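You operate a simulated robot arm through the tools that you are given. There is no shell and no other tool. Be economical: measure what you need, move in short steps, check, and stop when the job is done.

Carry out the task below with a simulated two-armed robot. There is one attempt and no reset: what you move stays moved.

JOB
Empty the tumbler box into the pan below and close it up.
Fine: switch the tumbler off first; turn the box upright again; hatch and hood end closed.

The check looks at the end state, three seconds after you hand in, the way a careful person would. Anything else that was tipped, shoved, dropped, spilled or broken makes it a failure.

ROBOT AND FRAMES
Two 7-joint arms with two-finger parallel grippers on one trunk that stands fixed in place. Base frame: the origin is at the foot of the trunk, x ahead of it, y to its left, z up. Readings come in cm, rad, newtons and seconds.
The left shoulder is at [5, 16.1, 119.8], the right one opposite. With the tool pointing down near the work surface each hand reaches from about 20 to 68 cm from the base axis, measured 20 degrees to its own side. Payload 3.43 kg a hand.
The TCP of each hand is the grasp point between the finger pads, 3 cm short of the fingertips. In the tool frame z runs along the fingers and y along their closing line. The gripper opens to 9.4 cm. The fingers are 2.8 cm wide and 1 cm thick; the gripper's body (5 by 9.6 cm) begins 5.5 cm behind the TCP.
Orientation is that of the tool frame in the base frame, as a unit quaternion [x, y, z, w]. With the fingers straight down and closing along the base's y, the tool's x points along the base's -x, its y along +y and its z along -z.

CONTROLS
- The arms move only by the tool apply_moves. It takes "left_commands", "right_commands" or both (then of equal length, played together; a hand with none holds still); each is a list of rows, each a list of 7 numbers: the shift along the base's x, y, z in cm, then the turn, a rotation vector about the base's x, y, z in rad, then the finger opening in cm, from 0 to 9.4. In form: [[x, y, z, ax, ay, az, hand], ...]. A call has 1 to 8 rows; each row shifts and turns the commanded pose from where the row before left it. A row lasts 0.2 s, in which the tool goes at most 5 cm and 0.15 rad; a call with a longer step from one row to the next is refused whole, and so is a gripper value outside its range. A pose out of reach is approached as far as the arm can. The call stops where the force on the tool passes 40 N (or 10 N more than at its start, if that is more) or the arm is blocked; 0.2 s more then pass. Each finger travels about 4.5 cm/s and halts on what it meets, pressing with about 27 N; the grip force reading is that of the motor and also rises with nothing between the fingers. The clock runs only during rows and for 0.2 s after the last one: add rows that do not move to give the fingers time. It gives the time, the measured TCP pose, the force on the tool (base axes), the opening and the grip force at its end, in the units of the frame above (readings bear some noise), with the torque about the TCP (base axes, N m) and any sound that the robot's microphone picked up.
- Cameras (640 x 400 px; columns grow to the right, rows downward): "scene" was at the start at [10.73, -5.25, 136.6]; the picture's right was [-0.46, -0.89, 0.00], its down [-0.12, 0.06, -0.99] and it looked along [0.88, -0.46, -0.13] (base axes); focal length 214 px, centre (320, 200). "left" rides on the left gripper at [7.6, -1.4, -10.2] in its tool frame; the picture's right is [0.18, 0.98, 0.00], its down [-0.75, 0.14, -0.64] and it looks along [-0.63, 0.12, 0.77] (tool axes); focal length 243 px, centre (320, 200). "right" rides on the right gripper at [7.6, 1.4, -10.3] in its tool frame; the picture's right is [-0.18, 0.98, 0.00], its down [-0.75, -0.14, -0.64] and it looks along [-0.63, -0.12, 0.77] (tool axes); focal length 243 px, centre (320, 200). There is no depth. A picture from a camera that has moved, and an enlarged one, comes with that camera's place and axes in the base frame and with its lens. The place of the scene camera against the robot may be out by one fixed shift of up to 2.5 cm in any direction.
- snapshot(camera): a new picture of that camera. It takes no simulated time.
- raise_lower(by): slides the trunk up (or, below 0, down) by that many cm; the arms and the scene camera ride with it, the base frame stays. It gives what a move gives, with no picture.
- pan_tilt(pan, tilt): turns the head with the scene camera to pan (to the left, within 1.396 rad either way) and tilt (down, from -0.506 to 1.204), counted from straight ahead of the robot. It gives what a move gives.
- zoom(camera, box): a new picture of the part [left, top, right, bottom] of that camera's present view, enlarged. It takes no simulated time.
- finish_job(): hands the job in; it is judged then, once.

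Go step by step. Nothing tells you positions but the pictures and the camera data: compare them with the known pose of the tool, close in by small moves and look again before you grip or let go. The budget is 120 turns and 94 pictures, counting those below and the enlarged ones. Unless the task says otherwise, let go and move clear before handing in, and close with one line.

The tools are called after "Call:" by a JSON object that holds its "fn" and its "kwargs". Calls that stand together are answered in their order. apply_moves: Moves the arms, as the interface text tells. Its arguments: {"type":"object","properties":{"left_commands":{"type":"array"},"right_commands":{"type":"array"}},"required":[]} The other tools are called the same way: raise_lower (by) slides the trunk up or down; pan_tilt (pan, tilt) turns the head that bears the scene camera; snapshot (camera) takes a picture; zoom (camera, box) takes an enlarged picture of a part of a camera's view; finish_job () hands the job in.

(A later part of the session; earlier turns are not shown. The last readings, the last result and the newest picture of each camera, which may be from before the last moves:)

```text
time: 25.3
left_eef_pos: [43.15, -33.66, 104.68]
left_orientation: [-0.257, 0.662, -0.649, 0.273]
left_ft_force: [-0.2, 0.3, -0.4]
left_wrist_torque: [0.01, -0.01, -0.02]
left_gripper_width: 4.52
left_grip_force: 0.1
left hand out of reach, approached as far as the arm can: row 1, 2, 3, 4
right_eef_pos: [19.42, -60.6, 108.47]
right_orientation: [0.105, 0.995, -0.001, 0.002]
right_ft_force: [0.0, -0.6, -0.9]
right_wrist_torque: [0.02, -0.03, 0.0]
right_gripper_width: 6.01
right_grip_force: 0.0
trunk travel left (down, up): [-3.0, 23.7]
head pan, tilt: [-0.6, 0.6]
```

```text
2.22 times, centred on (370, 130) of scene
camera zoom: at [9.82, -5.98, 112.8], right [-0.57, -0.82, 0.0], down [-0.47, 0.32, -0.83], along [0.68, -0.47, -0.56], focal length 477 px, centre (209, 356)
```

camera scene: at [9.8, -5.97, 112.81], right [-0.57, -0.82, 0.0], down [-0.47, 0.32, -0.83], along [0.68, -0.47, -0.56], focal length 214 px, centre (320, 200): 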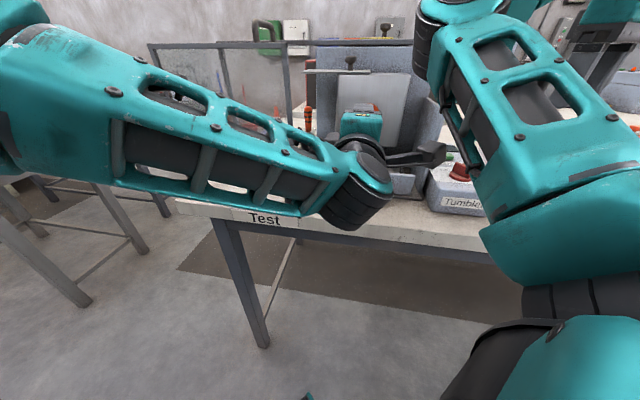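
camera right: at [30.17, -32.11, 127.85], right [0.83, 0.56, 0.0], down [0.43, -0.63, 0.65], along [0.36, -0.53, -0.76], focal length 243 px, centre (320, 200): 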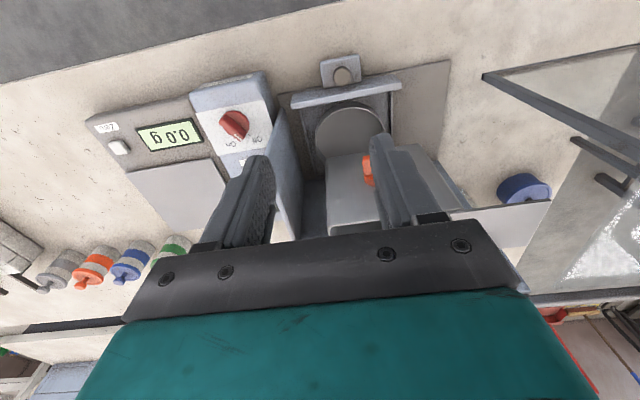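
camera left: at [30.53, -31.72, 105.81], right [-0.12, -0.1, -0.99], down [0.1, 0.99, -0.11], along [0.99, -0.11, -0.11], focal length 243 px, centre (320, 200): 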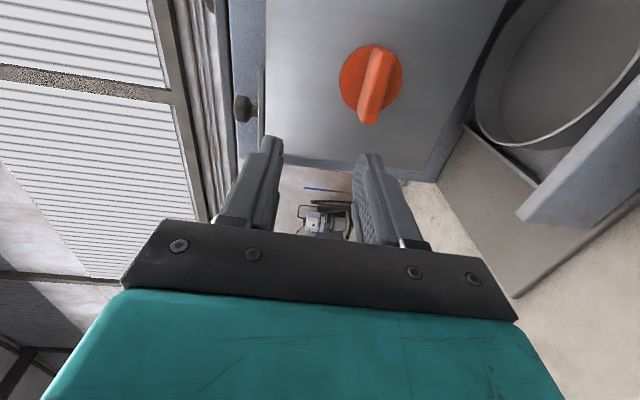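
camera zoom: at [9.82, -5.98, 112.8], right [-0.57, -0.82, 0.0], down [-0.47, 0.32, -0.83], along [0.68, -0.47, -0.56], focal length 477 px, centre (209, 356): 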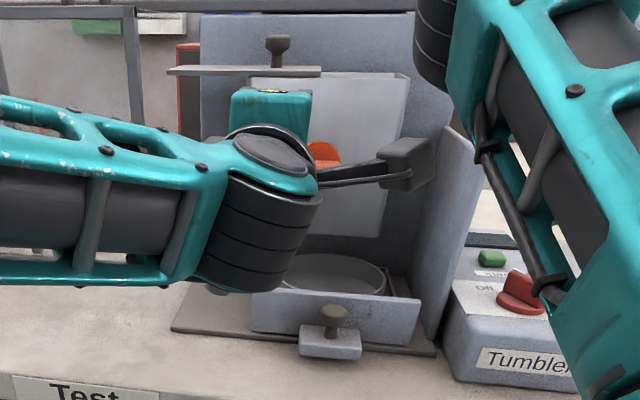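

The left arm stops short (y -33.7) at some joint limit. I try lowering the trunk the remaining bit and re-commanding.

Call:
{"fn": "raise_lower", "kwargs": {"by": -2.9}}

Call:
{"fn": "apply_moves", "kwargs": {"left_commands": [[0, -2, 0, 0, 0, 0, 4.5], [0, -2, 0, 0, 0, 0, 4.5], [0, 0, 0, 0, 0, 0, 4.5]]}}

```text
time: 26.1
left_eef_pos: [43.23, -33.73, 101.79]
left_orientation: [-0.257, 0.662, -0.649, 0.273]
left_ft_force: [0.5, -0.1, 0.7]
left_wrist_torque: [0.03, -0.01, 0.0]
left_gripper_width: 4.48
left_grip_force: 0.1
right_eef_pos: [19.49, -60.48, 105.61]
right_orientation: [0.104, 0.995, -0.001, 0.002]
right_ft_force: [-0.4, -0.5, -0.7]
right_wrist_torque: [0.0, 0.01, 0.01]
right_gripper_width: 6.01
right_grip_force: 0.0
trunk travel left (down, up): [-0.1, 26.6]
head pan, tilt: [-0.6, 0.6]
```

```text
time: 26.9
left_eef_pos: [43.18, -33.98, 102.38]
left_orientation: [-0.257, 0.663, -0.648, 0.274]
left_ft_force: [-0.1, -0.1, 0.6]
left_wrist_torque: [-0.06, 0.03, 0.01]
left_gripper_width: 4.48
left_grip_force: 0.0
left hand out of reach, approached as far as the arm can: row 1, 2
right_eef_pos: [19.49, -60.54, 105.51]
right_orientation: [0.104, 0.995, -0.001, 0.002]
right_ft_force: [-0.3, 0.5, 0.2]
right_wrist_torque: [0.01, 0.01, 0.02]
right_gripper_width: 6.0
right_grip_force: 0.1
trunk travel left (down, up): [-0.1, 26.6]
head pan, tilt: [-0.6, 0.6]
```

Left arm cannot get there. I withdraw it and will use the right arm for the handle with the trunk low.

Call:
{"fn": "apply_moves", "kwargs": {"left_commands": [[-3, 3, 0, 0, 0, 0, 4.5], [-3, 3, 0, 0, 0, 0, 4.5], [-2, 4, 0, 0, 0, 0, 4.5], [-2, 4, 0, 0, 0, 0, 4.5], [-1, 4.5, 1, 0, 0, 0, 4.5], [-1, 4.5, 1, 0, 0, 0, 4.5], [0, 4.5, 1, 0, 0, 0, 4.5], [0, 4.5, 1, 0, 0, 0, 4.5]]}}

Call:
{"fn": "snapshot", "kwargs": {"camera": "scene"}}

```text
time: 28.7
left_eef_pos: [33.13, -3.85, 107.96]
left_orientation: [-0.257, 0.662, -0.649, 0.274]
left_ft_force: [0.1, 0.2, -0.9]
left_wrist_torque: [-0.01, -0.05, 0.0]
left_gripper_width: 4.51
left_grip_force: 0.1
left hand out of reach, approached as far as the arm can: row 7, 8
right_eef_pos: [19.36, -60.52, 105.6]
right_orientation: [0.104, 0.995, -0.002, 0.003]
right_ft_force: [0.0, 0.5, 0.6]
right_wrist_torque: [-0.03, 0.0, 0.01]
right_gripper_width: 6.02
right_grip_force: 0.2
trunk travel left (down, up): [-0.1, 26.6]
head pan, tilt: [-0.6, 0.6]
```

```text
54 pictures are left
camera scene: at [9.81, -5.96, 109.9], right [-0.57, -0.83, 0.0], down [-0.47, 0.32, -0.83], along [0.68, -0.47, -0.56], focal length 214 px, centre (320, 200)
```

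scene: 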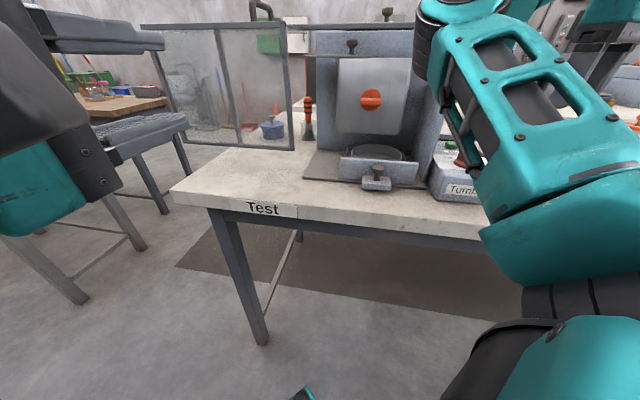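

The box is clear again. I move the left hand further aside and start bringing the right hand around in front of the bench while tilting it level.

Call:
{"fn": "apply_moves", "kwargs": {"left_commands": [[-1, 3, 1, 0, 0, 0, 4.5], [-1, 3, 1, 0, 0, 0, 4.5], [-1, 3, 1, 0, 0, 0, 4.5], [-1, 3, 1, 0, 0, 0, 4.5], [0, 3, 1, 0, 0, 0, 4.5], [0, 3, 1, 0, 0, 0, 4.5], [0, 0, 0, 0, 0, 0, 4.5], [0, 0, 0, 0, 0, 0, 4.5]], "right_commands": [[0, 2, 2, 0, 0, -0.14, 6], [0, 3, 2, 0, 0, -0.14, 6], [0, 3, 2, 0, 0, -0.14, 6], [0, 3, 0, 0, 0, -0.14, 6], [0, 3, 0, -0.1, -0.1, 0, 6], [0, 3, 0, -0.1, -0.1, 0, 6], [0, 3, 0, -0.1, -0.1, 0, 6], [0, 0, 0, -0.1, -0.1, 0, 6]]}}

Call:
{"fn": "snapshot", "kwargs": {"camera": "scene"}}

```text
time: 30.5
left_eef_pos: [32.09, 12.55, 116.49]
left_orientation: [-0.256, 0.662, -0.649, 0.274]
left_ft_force: [0.2, -0.1, 0.3]
left_wrist_torque: [-0.03, -0.01, 0.0]
left_gripper_width: 4.53
left_grip_force: 0.1
left hand out of reach, approached as far as the arm can: row 1, 2, 3, 4
right_eef_pos: [19.45, -40.6, 111.51]
right_orientation: [0.359, 0.889, -0.111, 0.26]
right_ft_force: [0.2, 0.1, 0.0]
right_wrist_torque: [0.0, -0.01, 0.0]
right_gripper_width: 6.0
right_grip_force: 0.0
trunk travel left (down, up): [-0.1, 26.6]
head pan, tilt: [-0.6, 0.6]
```

```text
53 pictures are left
camera scene: at [9.81, -5.96, 109.9], right [-0.57, -0.82, 0.0], down [-0.47, 0.32, -0.83], along [0.68, -0.47, -0.56], focal length 214 px, centre (320, 200)
```

scene: 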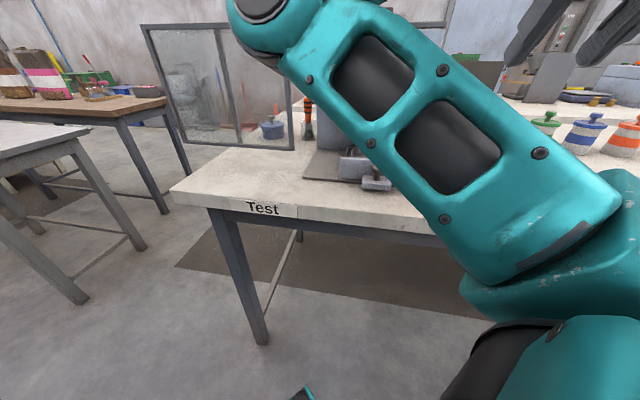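

It follows well. I continue tilting to level while moving in front of the handle, and shift the left hand farther away.

Call:
{"fn": "apply_moves", "kwargs": {"left_commands": [[0, 3, 1, 0, 0, 0, 4.5], [0, 3, 1, 0, 0, 0, 4.5], [0, 3, 1, 0, 0, 0, 4.5], [0, 0, 0, 0, 0, 0, 4.5], [0, 0, 0, 0, 0, 0, 4.5], [0, 0, 0, 0, 0, 0, 4.5], [0, 0, 0, 0, 0, 0, 4.5]], "right_commands": [[1, 1, 0, -0.1, -0.1, 0, 6], [1, 1, 0, -0.1, -0.1, 0, 6], [1, 1, -1, -0.1, -0.1, 0, 6], [1.5, 1.5, -1, -0.1, -0.1, 0, 6], [1.5, 1.5, -1, -0.1, -0.1, 0, 6], [1.5, 1.5, -1, -0.1, -0.1, 0, 6], [1.5, 1.5, 0, -0.1, -0.1, 0, 6]]}}

Call:
{"fn": "snapshot", "kwargs": {"camera": "right"}}

Call:
{"fn": "snapshot", "kwargs": {"camera": "scene"}}

```text
time: 32.1
left_eef_pos: [32.18, 21.55, 119.45]
left_orientation: [-0.257, 0.662, -0.649, 0.273]
left_ft_force: [1.2, 0.7, -0.2]
left_wrist_torque: [0.02, -0.02, 0.0]
left_gripper_width: 4.51
left_grip_force: 0.0
right_eef_pos: [31.98, -30.97, 114.18]
right_orientation: [0.267, 0.658, -0.274, 0.649]
right_ft_force: [-1.2, 0.4, -0.5]
right_wrist_torque: [0.01, 0.01, 0.02]
right_gripper_width: 6.0
right_grip_force: 0.2
right hand out of reach, approached as far as the arm can: row 4, 5, 6, 7
trunk travel left (down, up): [-0.1, 26.6]
head pan, tilt: [-0.6, 0.6]
```

```text
52 pictures are left
camera right: at [25.77, -22.86, 106.61], right [0.7, 0.7, 0.17], down [-0.54, 0.36, 0.76], along [0.47, -0.62, 0.63], focal length 243 px, centre (320, 200)
```

right: 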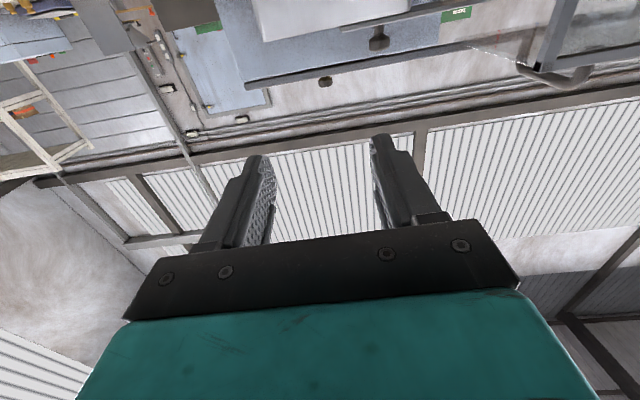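

```text
51 pictures are left
camera scene: at [9.81, -5.98, 109.9], right [-0.57, -0.82, 0.0], down [-0.47, 0.32, -0.82], along [0.68, -0.47, -0.57], focal length 214 px, centre (320, 200)
```

scene: 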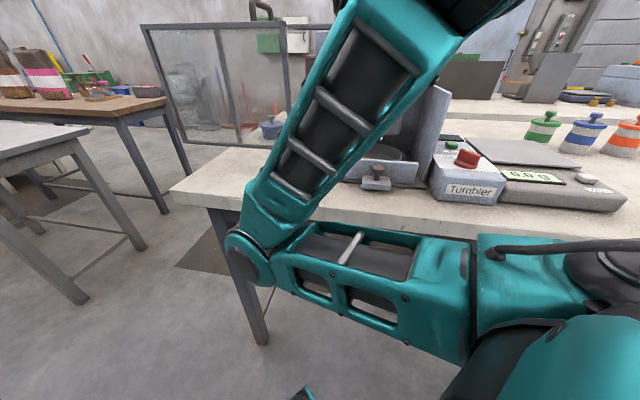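

The right arm found a better posture (elbow low, in front of the bench). I advance toward the handle and see whether the height becomes reachable.

Call:
{"fn": "apply_moves", "kwargs": {"right_commands": [[2, -1, -1, 0, 0, 0, 6], [2, -1, -1, 0, 0, 0, 6], [2, -1, -1, 0, 0, 0, 6], [2, -1, 0, 0, 0, 0, 6], [0, 0, 0, 0, 0, 0, 6]]}}

Call:
{"fn": "snapshot", "kwargs": {"camera": "scene"}}

```text
time: 33.3
left_eef_pos: [32.1, 21.56, 119.54]
left_orientation: [-0.258, 0.662, -0.649, 0.273]
left_ft_force: [0.7, 0.3, -0.1]
left_wrist_torque: [-0.01, 0.0, -0.01]
left_gripper_width: 4.53
left_grip_force: 0.0
right_eef_pos: [39.99, -35.1, 111.05]
right_orientation: [0.266, 0.659, -0.275, 0.647]
right_ft_force: [0.3, 0.0, -0.4]
right_wrist_torque: [0.0, -0.01, -0.02]
right_gripper_width: 6.0
right_grip_force: 0.0
trunk travel left (down, up): [-0.1, 26.6]
head pan, tilt: [-0.6, 0.6]
```

```text
50 pictures are left
camera scene: at [9.82, -5.98, 109.9], right [-0.57, -0.82, 0.0], down [-0.47, 0.32, -0.83], along [0.68, -0.47, -0.56], focal length 214 px, centre (320, 200)
```

scene: 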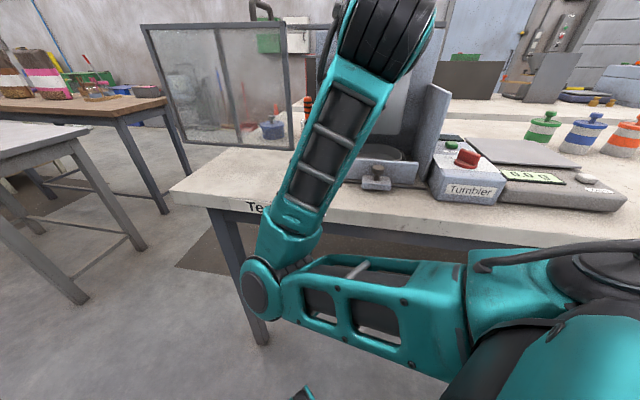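

It tracks exactly now, and the whole arm stays in front of the bench. I lower the hand to handle height.

Call:
{"fn": "apply_moves", "kwargs": {"right_commands": [[-0.3, -0.3, -3, 0, 0, 0, 6], [-0.2, -0.2, -3, 0, 0, 0, 6], [0, 0, -3, 0, 0, 0, 6], [0, 0, 0, 0, 0, 0, 6]]}}

Call:
{"fn": "snapshot", "kwargs": {"camera": "right"}}

Call:
{"fn": "snapshot", "kwargs": {"camera": "scene"}}

```text
time: 34.3
left_eef_pos: [32.0, 21.59, 119.55]
left_orientation: [-0.257, 0.662, -0.649, 0.273]
left_ft_force: [-0.5, -1.1, -0.6]
left_wrist_torque: [0.0, 0.02, 0.04]
left_gripper_width: 4.51
left_grip_force: 0.1
right_eef_pos: [40.28, -35.35, 102.22]
right_orientation: [0.267, 0.659, -0.275, 0.647]
right_ft_force: [-0.1, -0.1, 0.0]
right_wrist_torque: [0.01, 0.04, 0.01]
right_gripper_width: 6.0
right_grip_force: 0.1
right hand out of reach, approached as far as the arm can: row 3
trunk travel left (down, up): [-0.1, 26.6]
head pan, tilt: [-0.6, 0.6]
```

```text
49 pictures are left
camera right: at [34.0, -27.32, 94.56], right [0.7, 0.7, 0.17], down [-0.54, 0.36, 0.76], along [0.47, -0.62, 0.62], focal length 243 px, centre (320, 200)
```

right: 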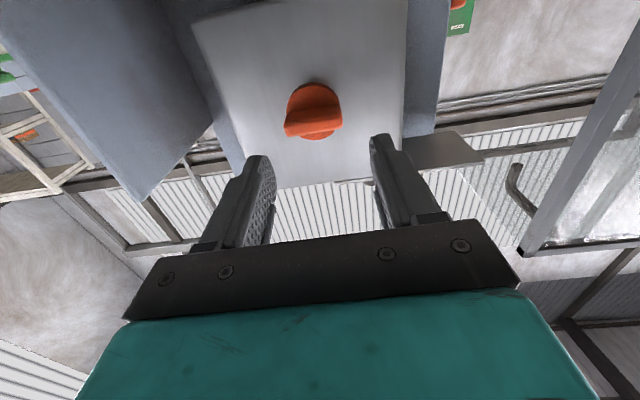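

```text
48 pictures are left
camera scene: at [9.81, -5.98, 109.9], right [-0.57, -0.82, 0.0], down [-0.47, 0.32, -0.83], along [0.68, -0.47, -0.56], focal length 214 px, centre (320, 200)
```

scene: 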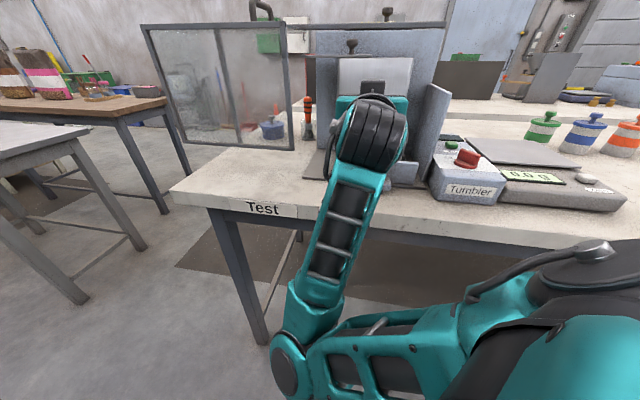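

Right hand is level in front of the handle. I roll it -90° so the fingers close vertically across the bar.

Call:
{"fn": "apply_moves", "kwargs": {"right_commands": [[0, 0, 0, -0.1, 0.1, 0, 6], [0, 0, 0, -0.1, 0.1, 0, 6], [0, 0, 0, -0.1, 0.1, 0, 6], [0, 0, 0, -0.1, 0.1, 0, 6], [0, 0, 0, -0.1, 0.1, 0, 6], [0, 0, 0, -0.1, 0.1, 0, 6], [0, 0, 0, -0.1, 0.1, 0, 6], [0, 0, 0, -0.1, 0.1, 0, 6]]}}

Call:
{"fn": "apply_moves", "kwargs": {"right_commands": [[0, 0, 0, -0.1, 0.1, 0, 5], [0, 0, -0.5, -0.1, 0.1, 0, 5], [0, 0, -0.5, -0.1, 0.1, 0, 5], [0, 0, 0, 0, 0, 0, 5]]}}

Call:
{"fn": "snapshot", "kwargs": {"camera": "right"}}

Call:
{"fn": "snapshot", "kwargs": {"camera": "scene"}}

```text
time: 36.1
left_eef_pos: [32.11, 21.69, 119.45]
left_orientation: [-0.258, 0.662, -0.649, 0.273]
left_ft_force: [0.1, 0.1, -0.4]
left_wrist_torque: [0.01, 0.01, 0.0]
left_gripper_width: 4.5
left_grip_force: 0.2
right_eef_pos: [40.2, -35.44, 102.32]
right_orientation: [-0.125, 0.697, -0.584, 0.397]
right_ft_force: [-0.3, -0.4, -1.1]
right_wrist_torque: [-0.01, 0.03, 0.0]
right_gripper_width: 6.0
right_grip_force: 0.1
trunk travel left (down, up): [-0.1, 26.6]
head pan, tilt: [-0.6, 0.6]
```

```text
time: 37.1
left_eef_pos: [32.21, 21.51, 119.46]
left_orientation: [-0.258, 0.661, -0.649, 0.274]
left_ft_force: [-0.1, 1.4, 0.4]
left_wrist_torque: [-0.01, -0.02, -0.05]
left_gripper_width: 4.5
left_grip_force: 0.0
right_eef_pos: [40.26, -35.45, 101.28]
right_orientation: [0.269, -0.655, 0.655, -0.266]
right_ft_force: [0.1, -0.3, 0.8]
right_wrist_torque: [0.01, -0.01, -0.02]
right_gripper_width: 4.99
right_grip_force: 0.0
trunk travel left (down, up): [-0.1, 26.6]
head pan, tilt: [-0.6, 0.6]
```

```text
47 pictures are left
camera right: at [27.86, -33.52, 99.79], right [0.13, 0.13, -0.98], down [0.09, 0.99, 0.14], along [0.99, -0.11, 0.12], focal length 243 px, centre (320, 200)
```

right: 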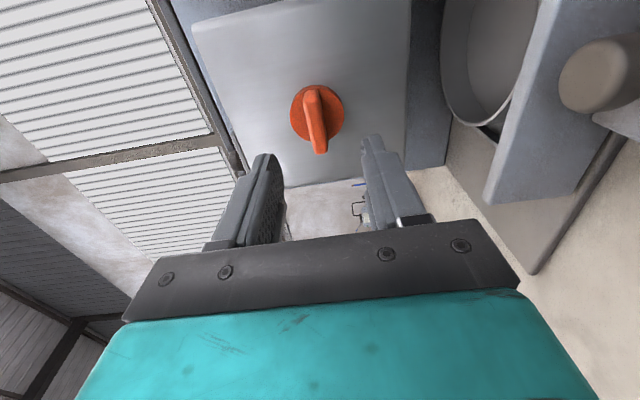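

```text
46 pictures are left
camera scene: at [9.81, -5.98, 109.9], right [-0.57, -0.82, 0.0], down [-0.47, 0.32, -0.83], along [0.68, -0.47, -0.56], focal length 214 px, centre (320, 200)
```

scene: 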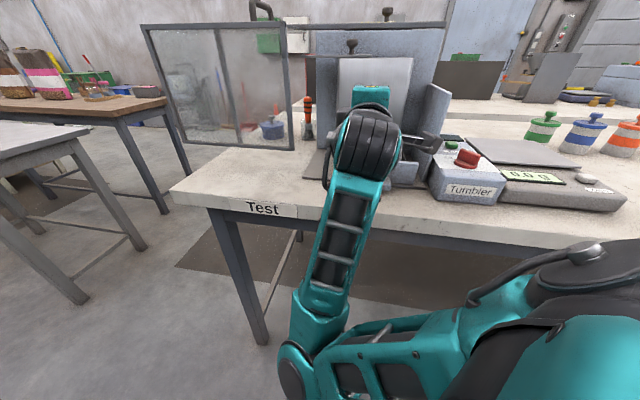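

Aligned. The bar is about 8.6 cm ahead and 0.6 cm right; I advance until the tips are at the bar.

Call:
{"fn": "apply_moves", "kwargs": {"right_commands": [[1.2, -1.6, 0, 0, 0, 0, 5], [1.2, -1.5, 0.1, 0, 0, 0, 5], [1.2, -1.3, 0, 0, 0, 0, 5], [0, 0, 0, 0, 0, 0, 5]]}}

Call:
{"fn": "snapshot", "kwargs": {"camera": "right"}}

```text
time: 38.1
left_eef_pos: [32.14, 21.54, 119.48]
left_orientation: [-0.258, 0.662, -0.649, 0.273]
left_ft_force: [0.5, 0.1, -0.2]
left_wrist_torque: [-0.01, -0.03, 0.0]
left_gripper_width: 4.51
left_grip_force: 0.1
right_eef_pos: [43.85, -39.7, 101.48]
right_orientation: [0.268, -0.654, 0.656, -0.267]
right_ft_force: [0.1, 0.0, -0.3]
right_wrist_torque: [0.01, 0.01, 0.02]
right_gripper_width: 5.01
right_grip_force: 0.0
trunk travel left (down, up): [-0.1, 26.6]
head pan, tilt: [-0.6, 0.6]
```

```text
45 pictures are left
camera right: at [31.3, -37.89, 99.87], right [0.13, 0.13, -0.98], down [0.09, 0.99, 0.14], along [0.99, -0.11, 0.12], focal length 243 px, centre (320, 200)
```

right: 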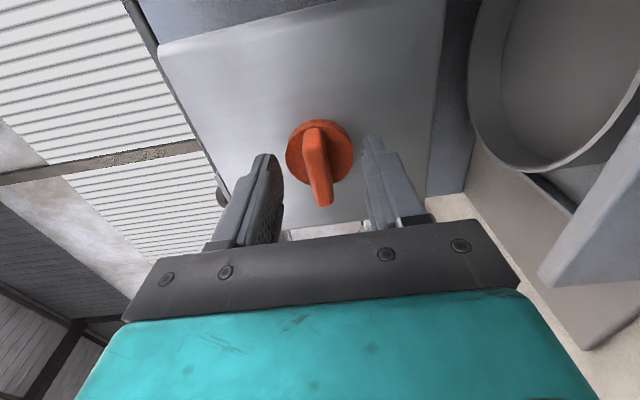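

Tips straddle the bar. I advance 0.9 cm more and close.

Call:
{"fn": "apply_moves", "kwargs": {"right_commands": [[0.6, -0.6, 0, 0, 0, 0, 5], [0, 0, 0, 0, 0, 0, 3.5], [0, 0, 0, 0, 0, 0, 2], [0, 0, 0, 0, 0, 0, 1], [0, 0, 0, 0, 0, 0, 0.5], [0, 0, 0, 0, 0, 0, 0.5]]}}

Call:
{"fn": "snapshot", "kwargs": {"camera": "right"}}

```text
time: 39.5
left_eef_pos: [32.11, 21.67, 119.46]
left_orientation: [-0.258, 0.662, -0.649, 0.273]
left_ft_force: [0.2, -0.4, 0.4]
left_wrist_torque: [0.02, 0.0, 0.02]
left_gripper_width: 4.49
left_grip_force: 0.0
right_eef_pos: [44.37, -40.27, 101.41]
right_orientation: [0.267, -0.652, 0.657, -0.268]
right_ft_force: [7.0, -5.2, 14.2]
right_wrist_torque: [-0.26, -0.32, 0.61]
right_gripper_width: 4.36
right_grip_force: 45.0
trunk travel left (down, up): [-0.1, 26.6]
head pan, tilt: [-0.6, 0.6]
```

```text
44 pictures are left
camera right: at [31.87, -38.47, 99.9], right [0.13, 0.12, -0.98], down [0.09, 0.99, 0.14], along [0.99, -0.1, 0.12], focal length 243 px, centre (320, 200)
```

right: 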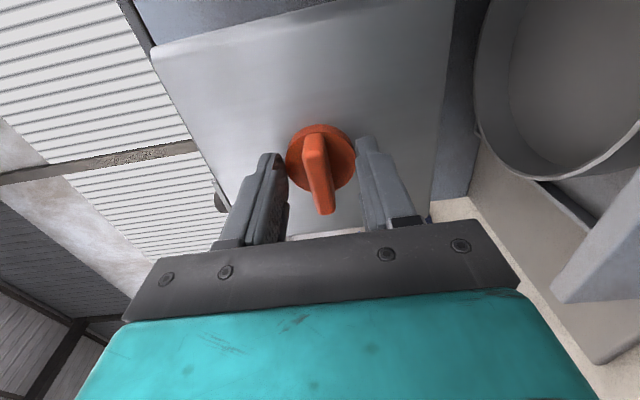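

The tips caught the disc (4.4 cm) instead of the bar: slightly too deep. I open, back off 1 cm and close on the bar.

Call:
{"fn": "apply_moves", "kwargs": {"right_commands": [[0, 0, 0, 0, 0, 0, 5], [-0.35, 0.35, 0, 0, 0, 0, 5], [-0.35, 0.35, 0, 0, 0, 0, 5], [0, 0, 0, 0, 0, 0, 3], [0, 0, 0, 0, 0, 0, 1.5], [0, 0, 0, 0, 0, 0, 0.5], [0, 0, 0, 0, 0, 0, 0.5]]}}

Call:
{"fn": "snapshot", "kwargs": {"camera": "right"}}

```text
time: 41.1
left_eef_pos: [32.13, 21.49, 119.52]
left_orientation: [-0.257, 0.662, -0.649, 0.273]
left_ft_force: [0.4, 0.2, 0.1]
left_wrist_torque: [-0.01, 0.01, 0.02]
left_gripper_width: 4.53
left_grip_force: 0.1
right_eef_pos: [43.66, -39.57, 101.45]
right_orientation: [0.268, -0.653, 0.656, -0.267]
right_ft_force: [0.3, -1.9, 4.2]
right_wrist_torque: [-0.16, -0.13, -0.5]
right_gripper_width: 4.24
right_grip_force: 44.9
trunk travel left (down, up): [-0.1, 26.6]
head pan, tilt: [-0.6, 0.6]
```

```text
43 pictures are left
camera right: at [31.19, -37.83, 99.94], right [0.13, 0.13, -0.98], down [0.09, 0.99, 0.14], along [0.99, -0.11, 0.12], focal length 243 px, centre (320, 200)
```

right: 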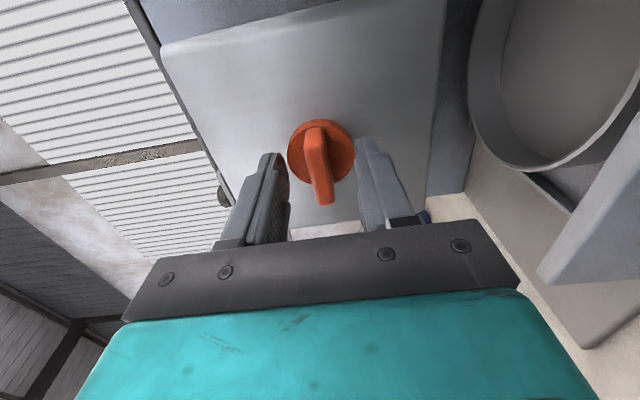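

Still catching the disc's rim. Back off another 0.8 cm and close again.

Call:
{"fn": "apply_moves", "kwargs": {"right_commands": [[0, 0, 0, 0, 0, 0, 5], [-0.3, 0.3, 0, 0, 0, 0, 5], [-0.3, 0.3, 0, 0, 0, 0, 5], [0, 0, 0, 0, 0, 0, 3], [0, 0, 0, 0, 0, 0, 1.5], [0, 0, 0, 0, 0, 0, 0.5], [0, 0, 0, 0, 0, 0, 0.5]]}}

Call:
{"fn": "snapshot", "kwargs": {"camera": "right"}}

```text
time: 42.7
left_eef_pos: [31.9, 21.91, 119.5]
left_orientation: [-0.257, 0.66, -0.65, 0.274]
left_ft_force: [-0.4, -0.3, 0.2]
left_wrist_torque: [-0.03, 0.01, 0.03]
left_gripper_width: 4.49
left_grip_force: 0.1
right_eef_pos: [42.61, -38.89, 101.51]
right_orientation: [0.268, -0.655, 0.656, -0.262]
right_ft_force: [-37.8, 45.4, -19.8]
right_wrist_torque: [0.49, 0.61, 0.38]
right_gripper_width: 2.65
right_grip_force: 44.9
trunk travel left (down, up): [-0.1, 26.6]
head pan, tilt: [-0.6, 0.6]
stopped in row 7 (right hand): the force on the tool passed its limit at 44 N (the readings are from after the stop); the commanded pose is now the measured one
```

```text
42 pictures are left
camera right: at [30.16, -36.98, 100.05], right [0.13, 0.12, -0.98], down [0.1, 0.99, 0.14], along [0.99, -0.11, 0.11], focal length 243 px, centre (320, 200)
```

right: 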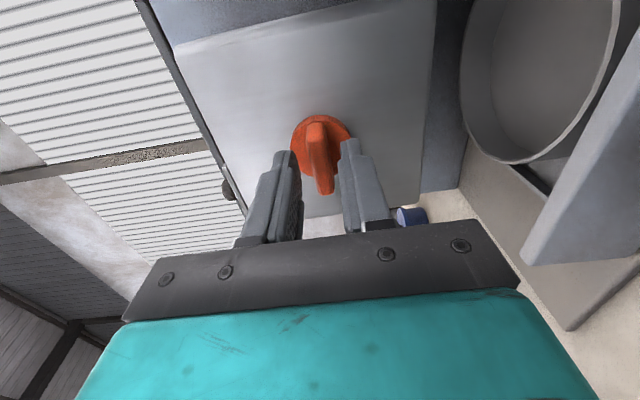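

The tips slid off the disc's rim and are nearly on the bar. Open a little, back 0.4 cm, close again.

Call:
{"fn": "apply_moves", "kwargs": {"right_commands": [[0, 0, 0, 0, 0, 0, 4], [-0.1, 0.5, 0, 0, 0, 0, 4], [0, 0, 0, 0, 0, 0, 3], [0, 0, 0, 0, 0, 0, 2], [0, 0, 0, 0, 0, 0, 1], [0, 0, 0, 0, 0, 0, 0.5], [0, 0, 0, 0, 0, 0, 0.5]]}}

Call:
{"fn": "zoom", "kwargs": {"camera": "right", "box": [220, 80, 440, 260]}}

```text
time: 44.3
left_eef_pos: [31.9, 21.81, 119.46]
left_orientation: [-0.257, 0.662, -0.649, 0.274]
left_ft_force: [-0.1, -0.7, 0.7]
left_wrist_torque: [0.03, -0.02, 0.01]
left_gripper_width: 4.48
left_grip_force: 0.1
right_eef_pos: [42.61, -38.82, 101.52]
right_orientation: [0.269, -0.654, 0.658, -0.261]
right_ft_force: [-22.9, 17.7, -7.9]
right_wrist_torque: [0.23, 0.25, -0.09]
right_gripper_width: 2.19
right_grip_force: 15.0
trunk travel left (down, up): [-0.1, 26.6]
head pan, tilt: [-0.6, 0.6]
```

```text
2.22 times, centred on (330, 170) of right
camera zoom: at [30.19, -36.71, 100.0], right [0.13, 0.12, -0.98], down [0.1, 0.99, 0.13], along [0.99, -0.11, 0.11], focal length 539 px, centre (298, 267)
```

zoom: 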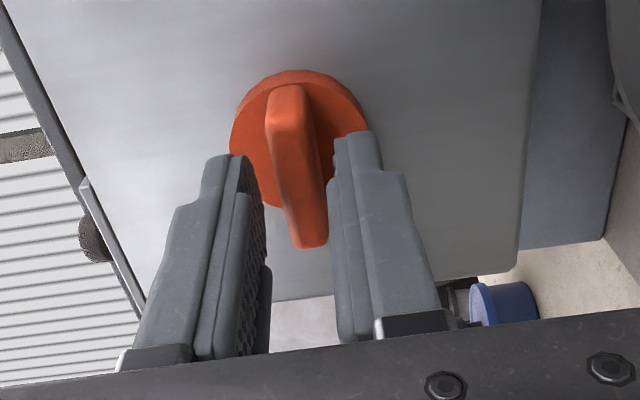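

Still rubbing on the disc edge. Back off a further 0.5 cm and close.

Call:
{"fn": "apply_moves", "kwargs": {"right_commands": [[0, 0, 0, 0, 0, 0, 3.5], [-0.4, 0.4, 0, 0, 0, 0, 3.5], [0, 0, 0, 0, 0, 0, 2], [0, 0, 0, 0, 0, 0, 1], [0, 0, 0, 0, 0, 0, 0.5], [0, 0, 0, 0, 0, 0, 0.5]]}}

Call:
{"fn": "zoom", "kwargs": {"camera": "right", "box": [220, 80, 440, 260]}}

```text
time: 45.7
left_eef_pos: [32.14, 21.67, 119.49]
left_orientation: [-0.257, 0.662, -0.648, 0.275]
left_ft_force: [-0.9, 0.1, 0.3]
left_wrist_torque: [-0.02, -0.04, 0.01]
left_gripper_width: 4.48
left_grip_force: 0.0
right_eef_pos: [42.42, -38.26, 101.5]
right_orientation: [0.267, -0.653, 0.658, -0.263]
right_ft_force: [5.0, -7.5, 10.6]
right_wrist_torque: [-0.15, -0.25, -0.38]
right_gripper_width: 1.18
right_grip_force: 44.5
trunk travel left (down, up): [-0.1, 26.6]
head pan, tilt: [-0.6, 0.6]
```

```text
2.22 times, centred on (330, 170) of right
camera zoom: at [29.99, -36.37, 99.97], right [0.13, 0.12, -0.98], down [0.1, 0.99, 0.13], along [0.99, -0.11, 0.12], focal length 539 px, centre (298, 267)
```

zoom: 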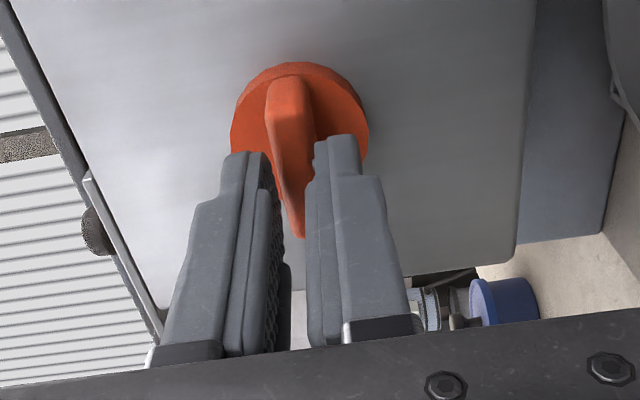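

The bar is now gripped properly (1.2 cm). I start turning the box clockwise (viewed from the front), 32° first, and check.

Call:
{"fn": "apply_moves", "kwargs": {"right_commands": [[0, 0, 0, 0.07, -0.07, 0, 0.5], [0, 0, 0, 0.1, -0.1, 0, 0.5], [0, 0, 0, 0.1, -0.1, 0, 0.5], [0, 0, 0, 0.1, -0.1, 0, 0.5]]}}

Call:
{"fn": "snapshot", "kwargs": {"camera": "right"}}

Call:
{"fn": "zoom", "kwargs": {"camera": "scene", "box": [270, 20, 470, 200]}}

```text
time: 46.7
left_eef_pos: [32.13, 21.55, 119.56]
left_orientation: [-0.257, 0.662, -0.649, 0.273]
left_ft_force: [-1.4, 0.4, 0.1]
left_wrist_torque: [0.01, 0.05, 0.05]
left_gripper_width: 4.48
left_grip_force: 0.1
right_eef_pos: [42.33, -38.35, 101.46]
right_orientation: [-0.09, 0.703, -0.564, 0.424]
right_ft_force: [7.1, -6.0, 15.0]
right_wrist_torque: [-0.21, 0.01, -0.67]
right_gripper_width: 1.18
right_grip_force: 45.3
trunk travel left (down, up): [-0.1, 26.6]
head pan, tilt: [-0.6, 0.6]
```

```text
39 pictures are left
camera right: at [31.19, -35.19, 96.36], right [0.46, 0.45, -0.76], down [-0.03, 0.87, 0.5], along [0.89, -0.21, 0.41], focal length 243 px, centre (320, 200)
```

right: 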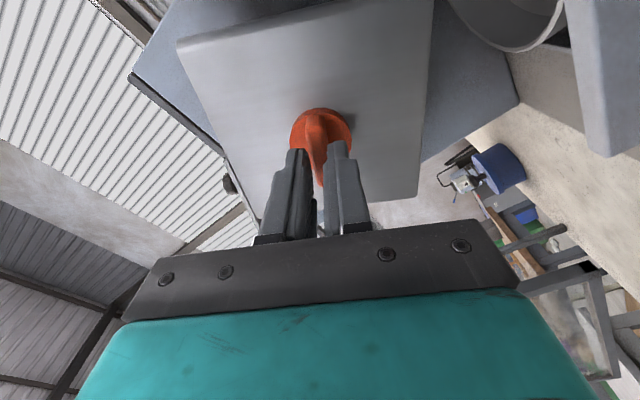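

```text
2.22 times, centred on (370, 110) of scene
camera zoom: at [9.8, -5.96, 109.91], right [-0.57, -0.82, 0.0], down [-0.47, 0.32, -0.83], along [0.68, -0.47, -0.56], focal length 477 px, centre (209, 400)
```

zoom: 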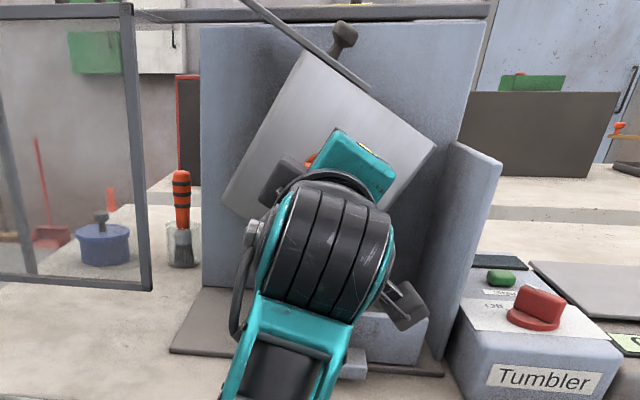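

The box turns freely and the hatch plate stays put. I continue to about 72° and check the plate, before the quick part over the pan.

Call:
{"fn": "apply_moves", "kwargs": {"right_commands": [[0, 0, 0, 0.1, -0.1, 0, 0.5], [0, 0, 0, 0.1, -0.1, 0, 0.5], [0, 0, 0, 0.1, -0.1, 0, 0.5], [0, 0, 0, 0.1, -0.1, 0, 0.5], [0, 0, 0, 0.1, -0.1, 0, 0.5]]}}

Call:
{"fn": "zoom", "kwargs": {"camera": "scene", "box": [270, 0, 470, 200]}}

```text
time: 47.9
left_eef_pos: [32.19, 21.7, 119.46]
left_orientation: [-0.256, 0.662, -0.649, 0.274]
left_ft_force: [0.5, 0.4, 0.1]
left_wrist_torque: [-0.01, -0.03, 0.0]
left_gripper_width: 4.53
left_grip_force: 0.0
right_eef_pos: [42.51, -38.24, 101.32]
right_orientation: [0.155, 0.695, -0.378, 0.592]
right_ft_force: [0.2, 6.5, -1.7]
right_wrist_torque: [-0.94, -0.81, 0.6]
right_gripper_width: 1.17
right_grip_force: 45.2
trunk travel left (down, up): [-0.1, 26.6]
head pan, tilt: [-0.6, 0.6]
```

```text
2.00 times, centred on (370, 100) of scene
camera zoom: at [9.81, -5.91, 109.88], right [-0.57, -0.82, 0.0], down [-0.47, 0.32, -0.83], along [0.68, -0.47, -0.56], focal length 429 px, centre (220, 400)
```

zoom: 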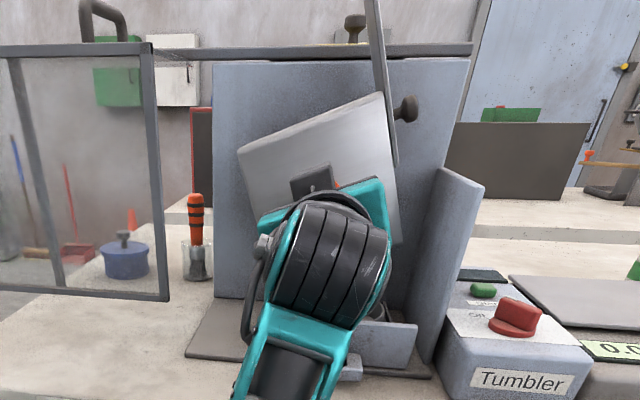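

Plate stays in place at ~70°. Now the fast part to about 137°.

Call:
{"fn": "apply_moves", "kwargs": {"right_commands": [[0, 0, 0, 0.104, -0.104, 0, 0.5], [0, 0, 0, 0.104, -0.104, 0, 0.5], [0, 0, 0, 0.104, -0.104, 0, 0.5], [0, 0, 0, 0.104, -0.104, 0, 0.5], [0, 0, 0, 0.104, -0.104, 0, 0.5], [0, 0, 0, 0.104, -0.104, 0, 0.5], [0, 0, 0, 0.104, -0.104, 0, 0.5], [0, 0, 0, 0.104, -0.104, 0, 0.5]]}}

Call:
{"fn": "zoom", "kwargs": {"camera": "scene", "box": [270, 0, 470, 200]}}

Call:
{"fn": "snapshot", "kwargs": {"camera": "right"}}

```text
time: 48.9
left_eef_pos: [32.04, 21.72, 119.51]
left_orientation: [-0.257, 0.662, -0.649, 0.274]
left_ft_force: [-0.3, 1.1, 0.4]
left_wrist_torque: [-0.03, -0.01, 0.01]
left_gripper_width: 4.48
left_grip_force: 0.2
right_eef_pos: [42.6, -38.45, 101.57]
right_orientation: [0.325, 0.637, -0.194, 0.672]
right_ft_force: [-6.4, 16.0, -1.9]
right_wrist_torque: [0.58, 0.49, 0.46]
right_gripper_width: 1.19
right_grip_force: 45.1
right hand out of reach, approached as far as the arm can: row 4, 5
trunk travel left (down, up): [-0.1, 26.6]
head pan, tilt: [-0.6, 0.6]
stopped in row 5 (right hand): the force on the tool passed its limit at 69 N (the readings are from after the stop); the commanded pose is now the measured one
```

```text
2.00 times, centred on (370, 100) of scene
camera zoom: at [9.75, -5.85, 109.92], right [-0.57, -0.82, 0.0], down [-0.47, 0.32, -0.83], along [0.68, -0.47, -0.56], focal length 429 px, centre (220, 400)
```

zoom: 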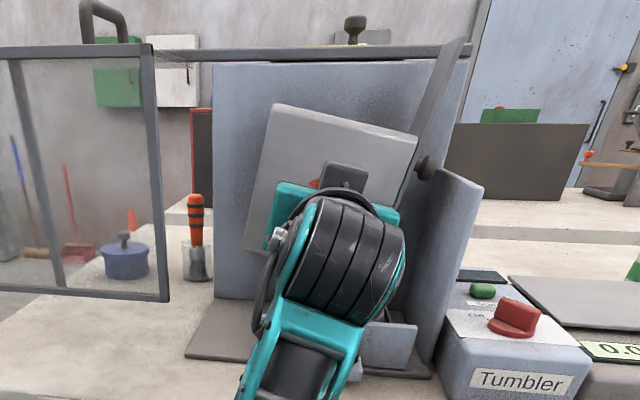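

```text
35 pictures are left
camera right: at [37.02, -29.35, 94.44], right [0.64, 0.67, 0.36], down [-0.65, 0.22, 0.73], along [0.41, -0.7, 0.58], focal length 243 px, centre (320, 200)
```

right: 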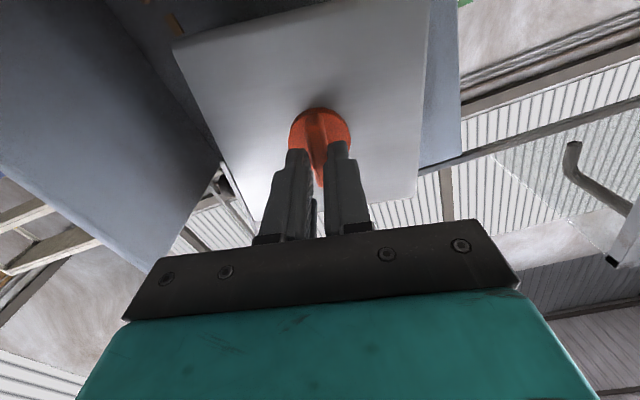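

The arm is too folded here (hand too close to the shoulder) to roll further; the box is at ~100°. I turn the box back upright, then redo it with the trunk raised so the arm has more room.

Call:
{"fn": "apply_moves", "kwargs": {"right_commands": [[-0.1, 0.1, -0.05, -0.1, 0.1, 0, 0.5], [0, 0.05, -0.05, -0.1, 0.1, 0, 0.5], [0, 0, 0, -0.1, 0.1, 0, 0.5], [0, 0, 0, -0.1, 0.1, 0, 0.5], [0, 0, 0, -0.1, 0.1, 0, 0.5], [0, 0, 0, -0.1, 0.1, 0, 0.5], [0, 0, 0, -0.1, 0.1, 0, 0.5], [0, 0, 0, -0.1, 0.1, 0, 0.5]]}}

Call:
{"fn": "apply_moves", "kwargs": {"right_commands": [[0, 0, 0, -0.1, 0.1, 0, 0.5], [0, 0, 0, -0.1, 0.1, 0, 0.5], [0, 0, 0, -0.1, 0.1, 0, 0.5], [0, 0, 0, -0.1, 0.1, 0, 0.5], [0, 0, 0, 0, 0, 0, 0.5]]}}

Call:
{"fn": "snapshot", "kwargs": {"camera": "right"}}

```text
time: 50.7
left_eef_pos: [32.26, 21.83, 119.37]
left_orientation: [-0.257, 0.661, -0.65, 0.273]
left_ft_force: [-0.4, 0.0, 0.0]
left_wrist_torque: [0.01, -0.01, 0.0]
left_gripper_width: 4.5
left_grip_force: 0.1
right_eef_pos: [42.51, -38.35, 101.61]
right_orientation: [-0.056, 0.714, -0.534, 0.449]
right_ft_force: [19.2, 21.9, 6.5]
right_wrist_torque: [0.22, 0.15, 0.21]
right_gripper_width: 1.18
right_grip_force: 45.0
trunk travel left (down, up): [-0.1, 26.6]
head pan, tilt: [-0.6, 0.6]
```

```text
time: 51.8
left_eef_pos: [32.13, 21.58, 119.41]
left_orientation: [-0.257, 0.662, -0.649, 0.274]
left_ft_force: [0.2, 0.3, 0.0]
left_wrist_torque: [0.0, 0.02, 0.0]
left_gripper_width: 4.49
left_grip_force: 0.1
right_eef_pos: [42.4, -38.4, 101.44]
right_orientation: [-0.244, 0.668, -0.644, 0.282]
right_ft_force: [7.6, -0.9, 4.7]
right_wrist_torque: [-0.19, 0.09, -0.41]
right_gripper_width: 1.16
right_grip_force: 44.8
trunk travel left (down, up): [-0.1, 26.6]
head pan, tilt: [-0.6, 0.6]
stopped in row 5 (right hand): the force on the tool passed its limit at 40 N (the readings are from after the stop); the commanded pose is now the measured one
```

```text
34 pictures are left
camera right: at [30.14, -36.22, 99.63], right [0.17, 0.18, -0.97], down [0.1, 0.98, 0.2], along [0.98, -0.13, 0.15], focal length 243 px, centre (320, 200)
```

right: 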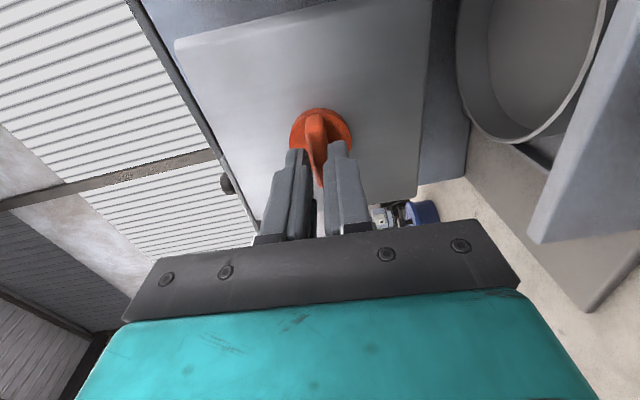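

Back near upright. I release, back away, and check the box stays.

Call:
{"fn": "apply_moves", "kwargs": {"right_commands": [[0, 0, 0, 0, 0, 0, 3], [0, 0, 0, 0, 0, 0, 5], [-1, 1, 0, 0, 0, 0, 5], [-2, 2, 0, 0, 0, 0, 5], [-1, 1, 0, 0, 0, 0, 5]]}}

Call:
{"fn": "raise_lower", "kwargs": {"by": 20}}

Call:
{"fn": "snapshot", "kwargs": {"camera": "scene"}}

```text
time: 53.0
left_eef_pos: [32.2, 21.54, 119.45]
left_orientation: [-0.258, 0.662, -0.649, 0.273]
left_ft_force: [0.3, -0.4, 0.5]
left_wrist_torque: [0.01, -0.01, -0.01]
left_gripper_width: 4.5
left_grip_force: 0.0
right_eef_pos: [39.9, -34.12, 101.92]
right_orientation: [-0.241, 0.67, -0.643, 0.282]
right_ft_force: [-0.1, 0.8, 0.8]
right_wrist_torque: [0.0, -0.01, 0.01]
right_gripper_width: 4.99
right_grip_force: 0.1
right hand out of reach, approached as far as the arm can: row 4, 5
trunk travel left (down, up): [-0.1, 26.6]
head pan, tilt: [-0.6, 0.6]
```

```text
time: 55.2
left_eef_pos: [32.21, 21.54, 139.35]
left_orientation: [-0.258, 0.661, -0.65, 0.273]
left_ft_force: [0.6, 0.6, -0.1]
left_wrist_torque: [0.01, 0.0, -0.03]
left_gripper_width: 4.5
left_grip_force: 0.0
right_eef_pos: [39.8, -34.2, 121.81]
right_orientation: [-0.243, 0.67, -0.643, 0.282]
right_ft_force: [0.6, -0.7, 0.3]
right_wrist_torque: [-0.01, 0.01, 0.01]
right_gripper_width: 5.01
right_grip_force: 0.1
trunk travel left (down, up): [-20.1, 6.6]
head pan, tilt: [-0.6, 0.6]
```

```text
33 pictures are left
camera scene: at [9.82, -5.97, 129.9], right [-0.57, -0.82, 0.0], down [-0.47, 0.32, -0.83], along [0.68, -0.47, -0.56], focal length 214 px, centre (320, 200)
```

scene: 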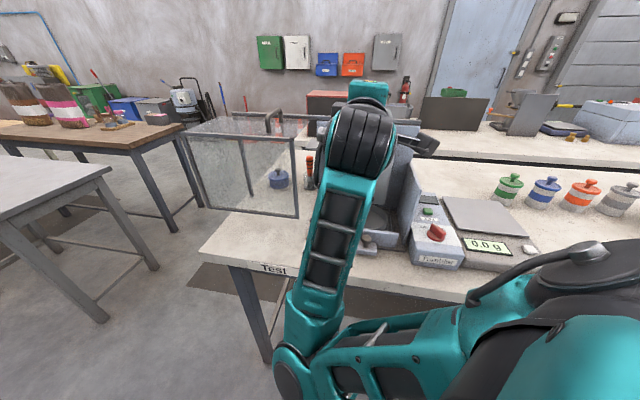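

Trunk is up and the box appears undisturbed. Now I lower the hand back to handle height, slightly to the bench's left for more arm room.

Call:
{"fn": "apply_moves", "kwargs": {"right_commands": [[1, 1, -3, 0, 0, 0, 5], [1, 1, -3, 0, 0, 0, 5], [0, 0, -3.5, 0, 0, 0, 5], [0, 0, -3.5, 0, 0, 0, 5], [0, 0, -3.5, 0, 0, 0, 5], [0, 0, -3.5, 0, 0, 0, 5]]}}

Call:
{"fn": "snapshot", "kwargs": {"camera": "right"}}

Call:
{"fn": "snapshot", "kwargs": {"camera": "scene"}}

```text
time: 55.9
left_eef_pos: [32.13, 21.54, 139.45]
left_orientation: [-0.258, 0.662, -0.649, 0.273]
left_ft_force: [-0.2, 1.2, -0.4]
left_wrist_torque: [-0.01, 0.02, -0.01]
left_gripper_width: 4.51
left_grip_force: 0.0
right_eef_pos: [41.54, -32.04, 122.72]
right_orientation: [0.168, -0.636, 0.664, -0.356]
right_ft_force: [-1.0, 0.1, -0.5]
right_wrist_torque: [-0.02, 0.04, 0.0]
right_gripper_width: 5.0
right_grip_force: 0.0
trunk travel left (down, up): [-20.1, 6.6]
head pan, tilt: [-0.6, 0.6]
stopped in row 3 (right hand): the arm was blocked; the commanded pose is now the measured one
```

```text
32 pictures are left
camera right: at [29.89, -29.86, 118.01], right [0.38, 0.19, -0.9], down [0.05, 0.97, 0.22], along [0.92, -0.13, 0.36], focal length 243 px, centre (320, 200)
```

right: 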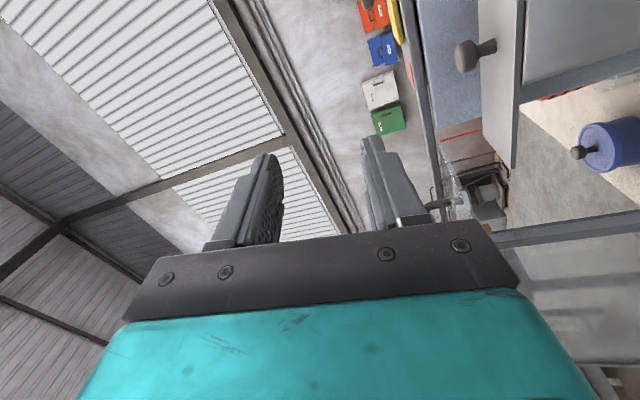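

```text
31 pictures are left
camera scene: at [9.81, -5.99, 129.9], right [-0.57, -0.82, 0.0], down [-0.47, 0.32, -0.83], along [0.68, -0.47, -0.56], focal length 214 px, centre (320, 200)
```

scene: 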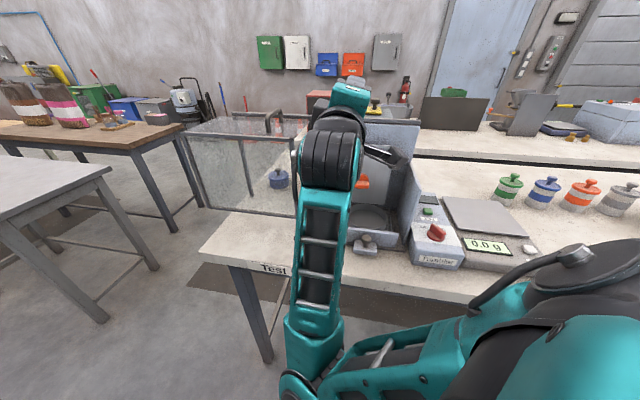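

The arm jammed against itself in that posture, so I revert: straighten the hand and lower the trunk again. New plan: grip the round disc (any roll works) starting from a more negative roll, giving enough range in one go.

Call:
{"fn": "apply_moves", "kwargs": {"right_commands": [[-1, -1, 0, 0.05, 0.05, 0.035, 5], [-0.5, -0.5, 0, 0.045, 0.045, 0, 5], [0, 0, 0, -0.1, 0.1, 0, 5], [0, 0, 0, -0.07, 0.07, 0, 5]]}}

Call:
{"fn": "raise_lower", "kwargs": {"by": -20}}

Call:
{"fn": "snapshot", "kwargs": {"camera": "right"}}

```text
time: 56.9
left_eef_pos: [32.19, 21.58, 139.48]
left_orientation: [-0.257, 0.662, -0.649, 0.273]
left_ft_force: [0.1, -0.6, 1.2]
left_wrist_torque: [-0.01, -0.01, 0.04]
left_gripper_width: 4.49
left_grip_force: 0.0
right_eef_pos: [40.09, -33.61, 122.61]
right_orientation: [0.276, -0.652, 0.654, -0.267]
right_ft_force: [-0.3, -0.1, -0.7]
right_wrist_torque: [0.03, -0.03, 0.03]
right_gripper_width: 5.03
right_grip_force: 0.1
trunk travel left (down, up): [-20.1, 6.6]
head pan, tilt: [-0.6, 0.6]
```

```text
time: 59.1
left_eef_pos: [32.15, 21.63, 119.57]
left_orientation: [-0.257, 0.662, -0.649, 0.272]
left_ft_force: [0.5, 0.1, -1.8]
left_wrist_torque: [0.01, 0.01, -0.01]
left_gripper_width: 4.51
left_grip_force: 0.1
right_eef_pos: [40.08, -33.5, 102.63]
right_orientation: [0.275, -0.653, 0.654, -0.267]
right_ft_force: [-0.2, 1.0, 0.5]
right_wrist_torque: [0.0, 0.01, -0.01]
right_gripper_width: 5.0
right_grip_force: 0.1
trunk travel left (down, up): [-0.1, 26.6]
head pan, tilt: [-0.6, 0.6]
```

```text
30 pictures are left
camera right: at [27.6, -31.79, 101.07], right [0.12, 0.12, -0.98], down [0.08, 0.99, 0.13], along [0.99, -0.09, 0.11], focal length 243 px, centre (320, 200)
```

right: 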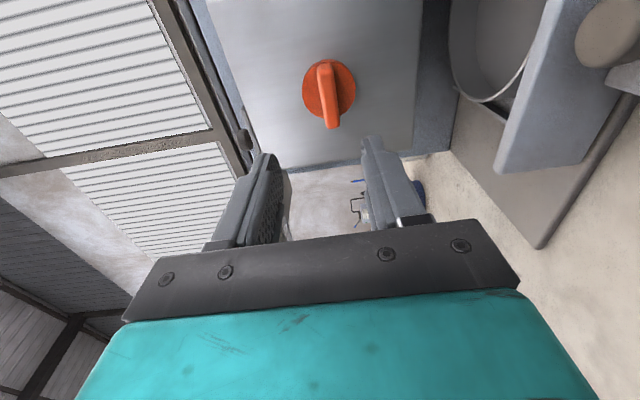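

Box upright and stable. I roll the hand 40° further and line up with the axle, opening to 6.

Call:
{"fn": "apply_moves", "kwargs": {"right_commands": [[0, -0.6, -0.3, -0.1, 0.1, 0, 6], [0, -0.6, -0.3, -0.1, 0.1, 0, 6], [0, -0.6, -0.3, -0.1, 0.1, 0, 6], [0, -0.6, -0.3, -0.1, 0.1, 0, 6], [0, 0, 0, -0.1, 0.1, 0, 6], [1.2, -1.2, 0, 0, 0, 0, 6], [1.2, -1.2, 0, 0, 0, 0, 6], [0, 0, 0, 0, 0, 0, 6]]}}

Call:
{"fn": "snapshot", "kwargs": {"camera": "right"}}

```text
time: 60.9
left_eef_pos: [32.11, 21.67, 119.55]
left_orientation: [-0.258, 0.662, -0.649, 0.274]
left_ft_force: [0.9, -0.1, -0.2]
left_wrist_torque: [0.02, 0.02, 0.04]
left_gripper_width: 4.5
left_grip_force: 0.0
right_eef_pos: [42.56, -38.3, 101.3]
right_orientation: [0.483, -0.517, 0.706, -0.024]
right_ft_force: [0.9, 0.2, 0.0]
right_wrist_torque: [0.01, 0.0, 0.01]
right_gripper_width: 6.01
right_grip_force: 0.1
trunk travel left (down, up): [-0.1, 26.6]
head pan, tilt: [-0.6, 0.6]
```

```text
29 pictures are left
camera right: at [30.76, -35.9, 105.18], right [-0.36, -0.36, -0.86], down [0.01, 0.92, -0.39], along [0.93, -0.15, -0.33], focal length 243 px, centre (320, 200)
```

right: 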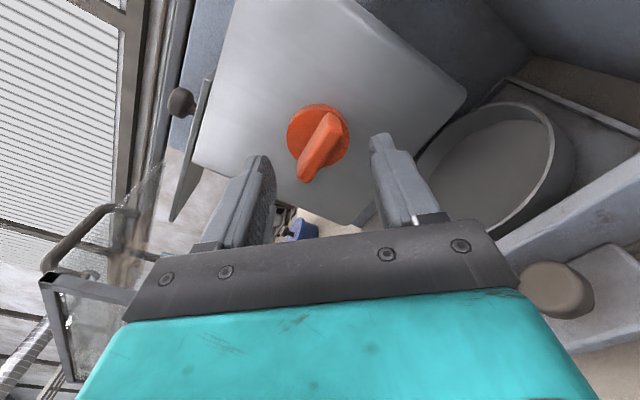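

Orientation and alignment are good; the pan is empty so far with nothing spilled. Advance and close on the disc.

Call:
{"fn": "apply_moves", "kwargs": {"right_commands": [[0.9, -0.95, 0.1, 0, 0, 0, 6], [0.8, -0.85, 0, 0, 0, 0, 6], [0, 0, 0, 0, 0, 0, 4.5], [0, 0, 0, 0, 0, 0, 3.5], [0, 0, 0, 0, 0, 0, 3.5]]}}

Call:
{"fn": "snapshot", "kwargs": {"camera": "right"}}

```text
time: 62.1
left_eef_pos: [32.14, 21.53, 119.55]
left_orientation: [-0.257, 0.662, -0.649, 0.273]
left_ft_force: [-0.1, 1.0, 0.3]
left_wrist_torque: [0.01, 0.03, 0.02]
left_gripper_width: 4.47
left_grip_force: 0.2
right_eef_pos: [44.16, -40.08, 101.56]
right_orientation: [0.484, -0.516, 0.707, -0.025]
right_ft_force: [8.7, -2.9, 9.3]
right_wrist_torque: [-0.01, 0.02, 0.51]
right_gripper_width: 4.37
right_grip_force: 44.7
trunk travel left (down, up): [-0.1, 26.6]
head pan, tilt: [-0.6, 0.6]
```

```text
28 pictures are left
camera right: at [32.4, -37.66, 105.35], right [-0.36, -0.36, -0.86], down [0.01, 0.92, -0.39], along [0.93, -0.15, -0.33], focal length 243 px, centre (320, 200)
```

right: 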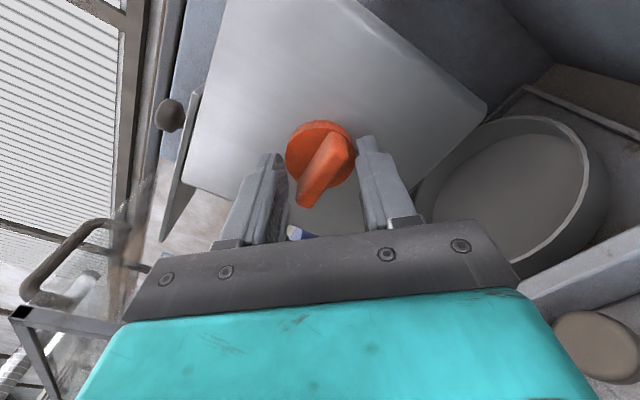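

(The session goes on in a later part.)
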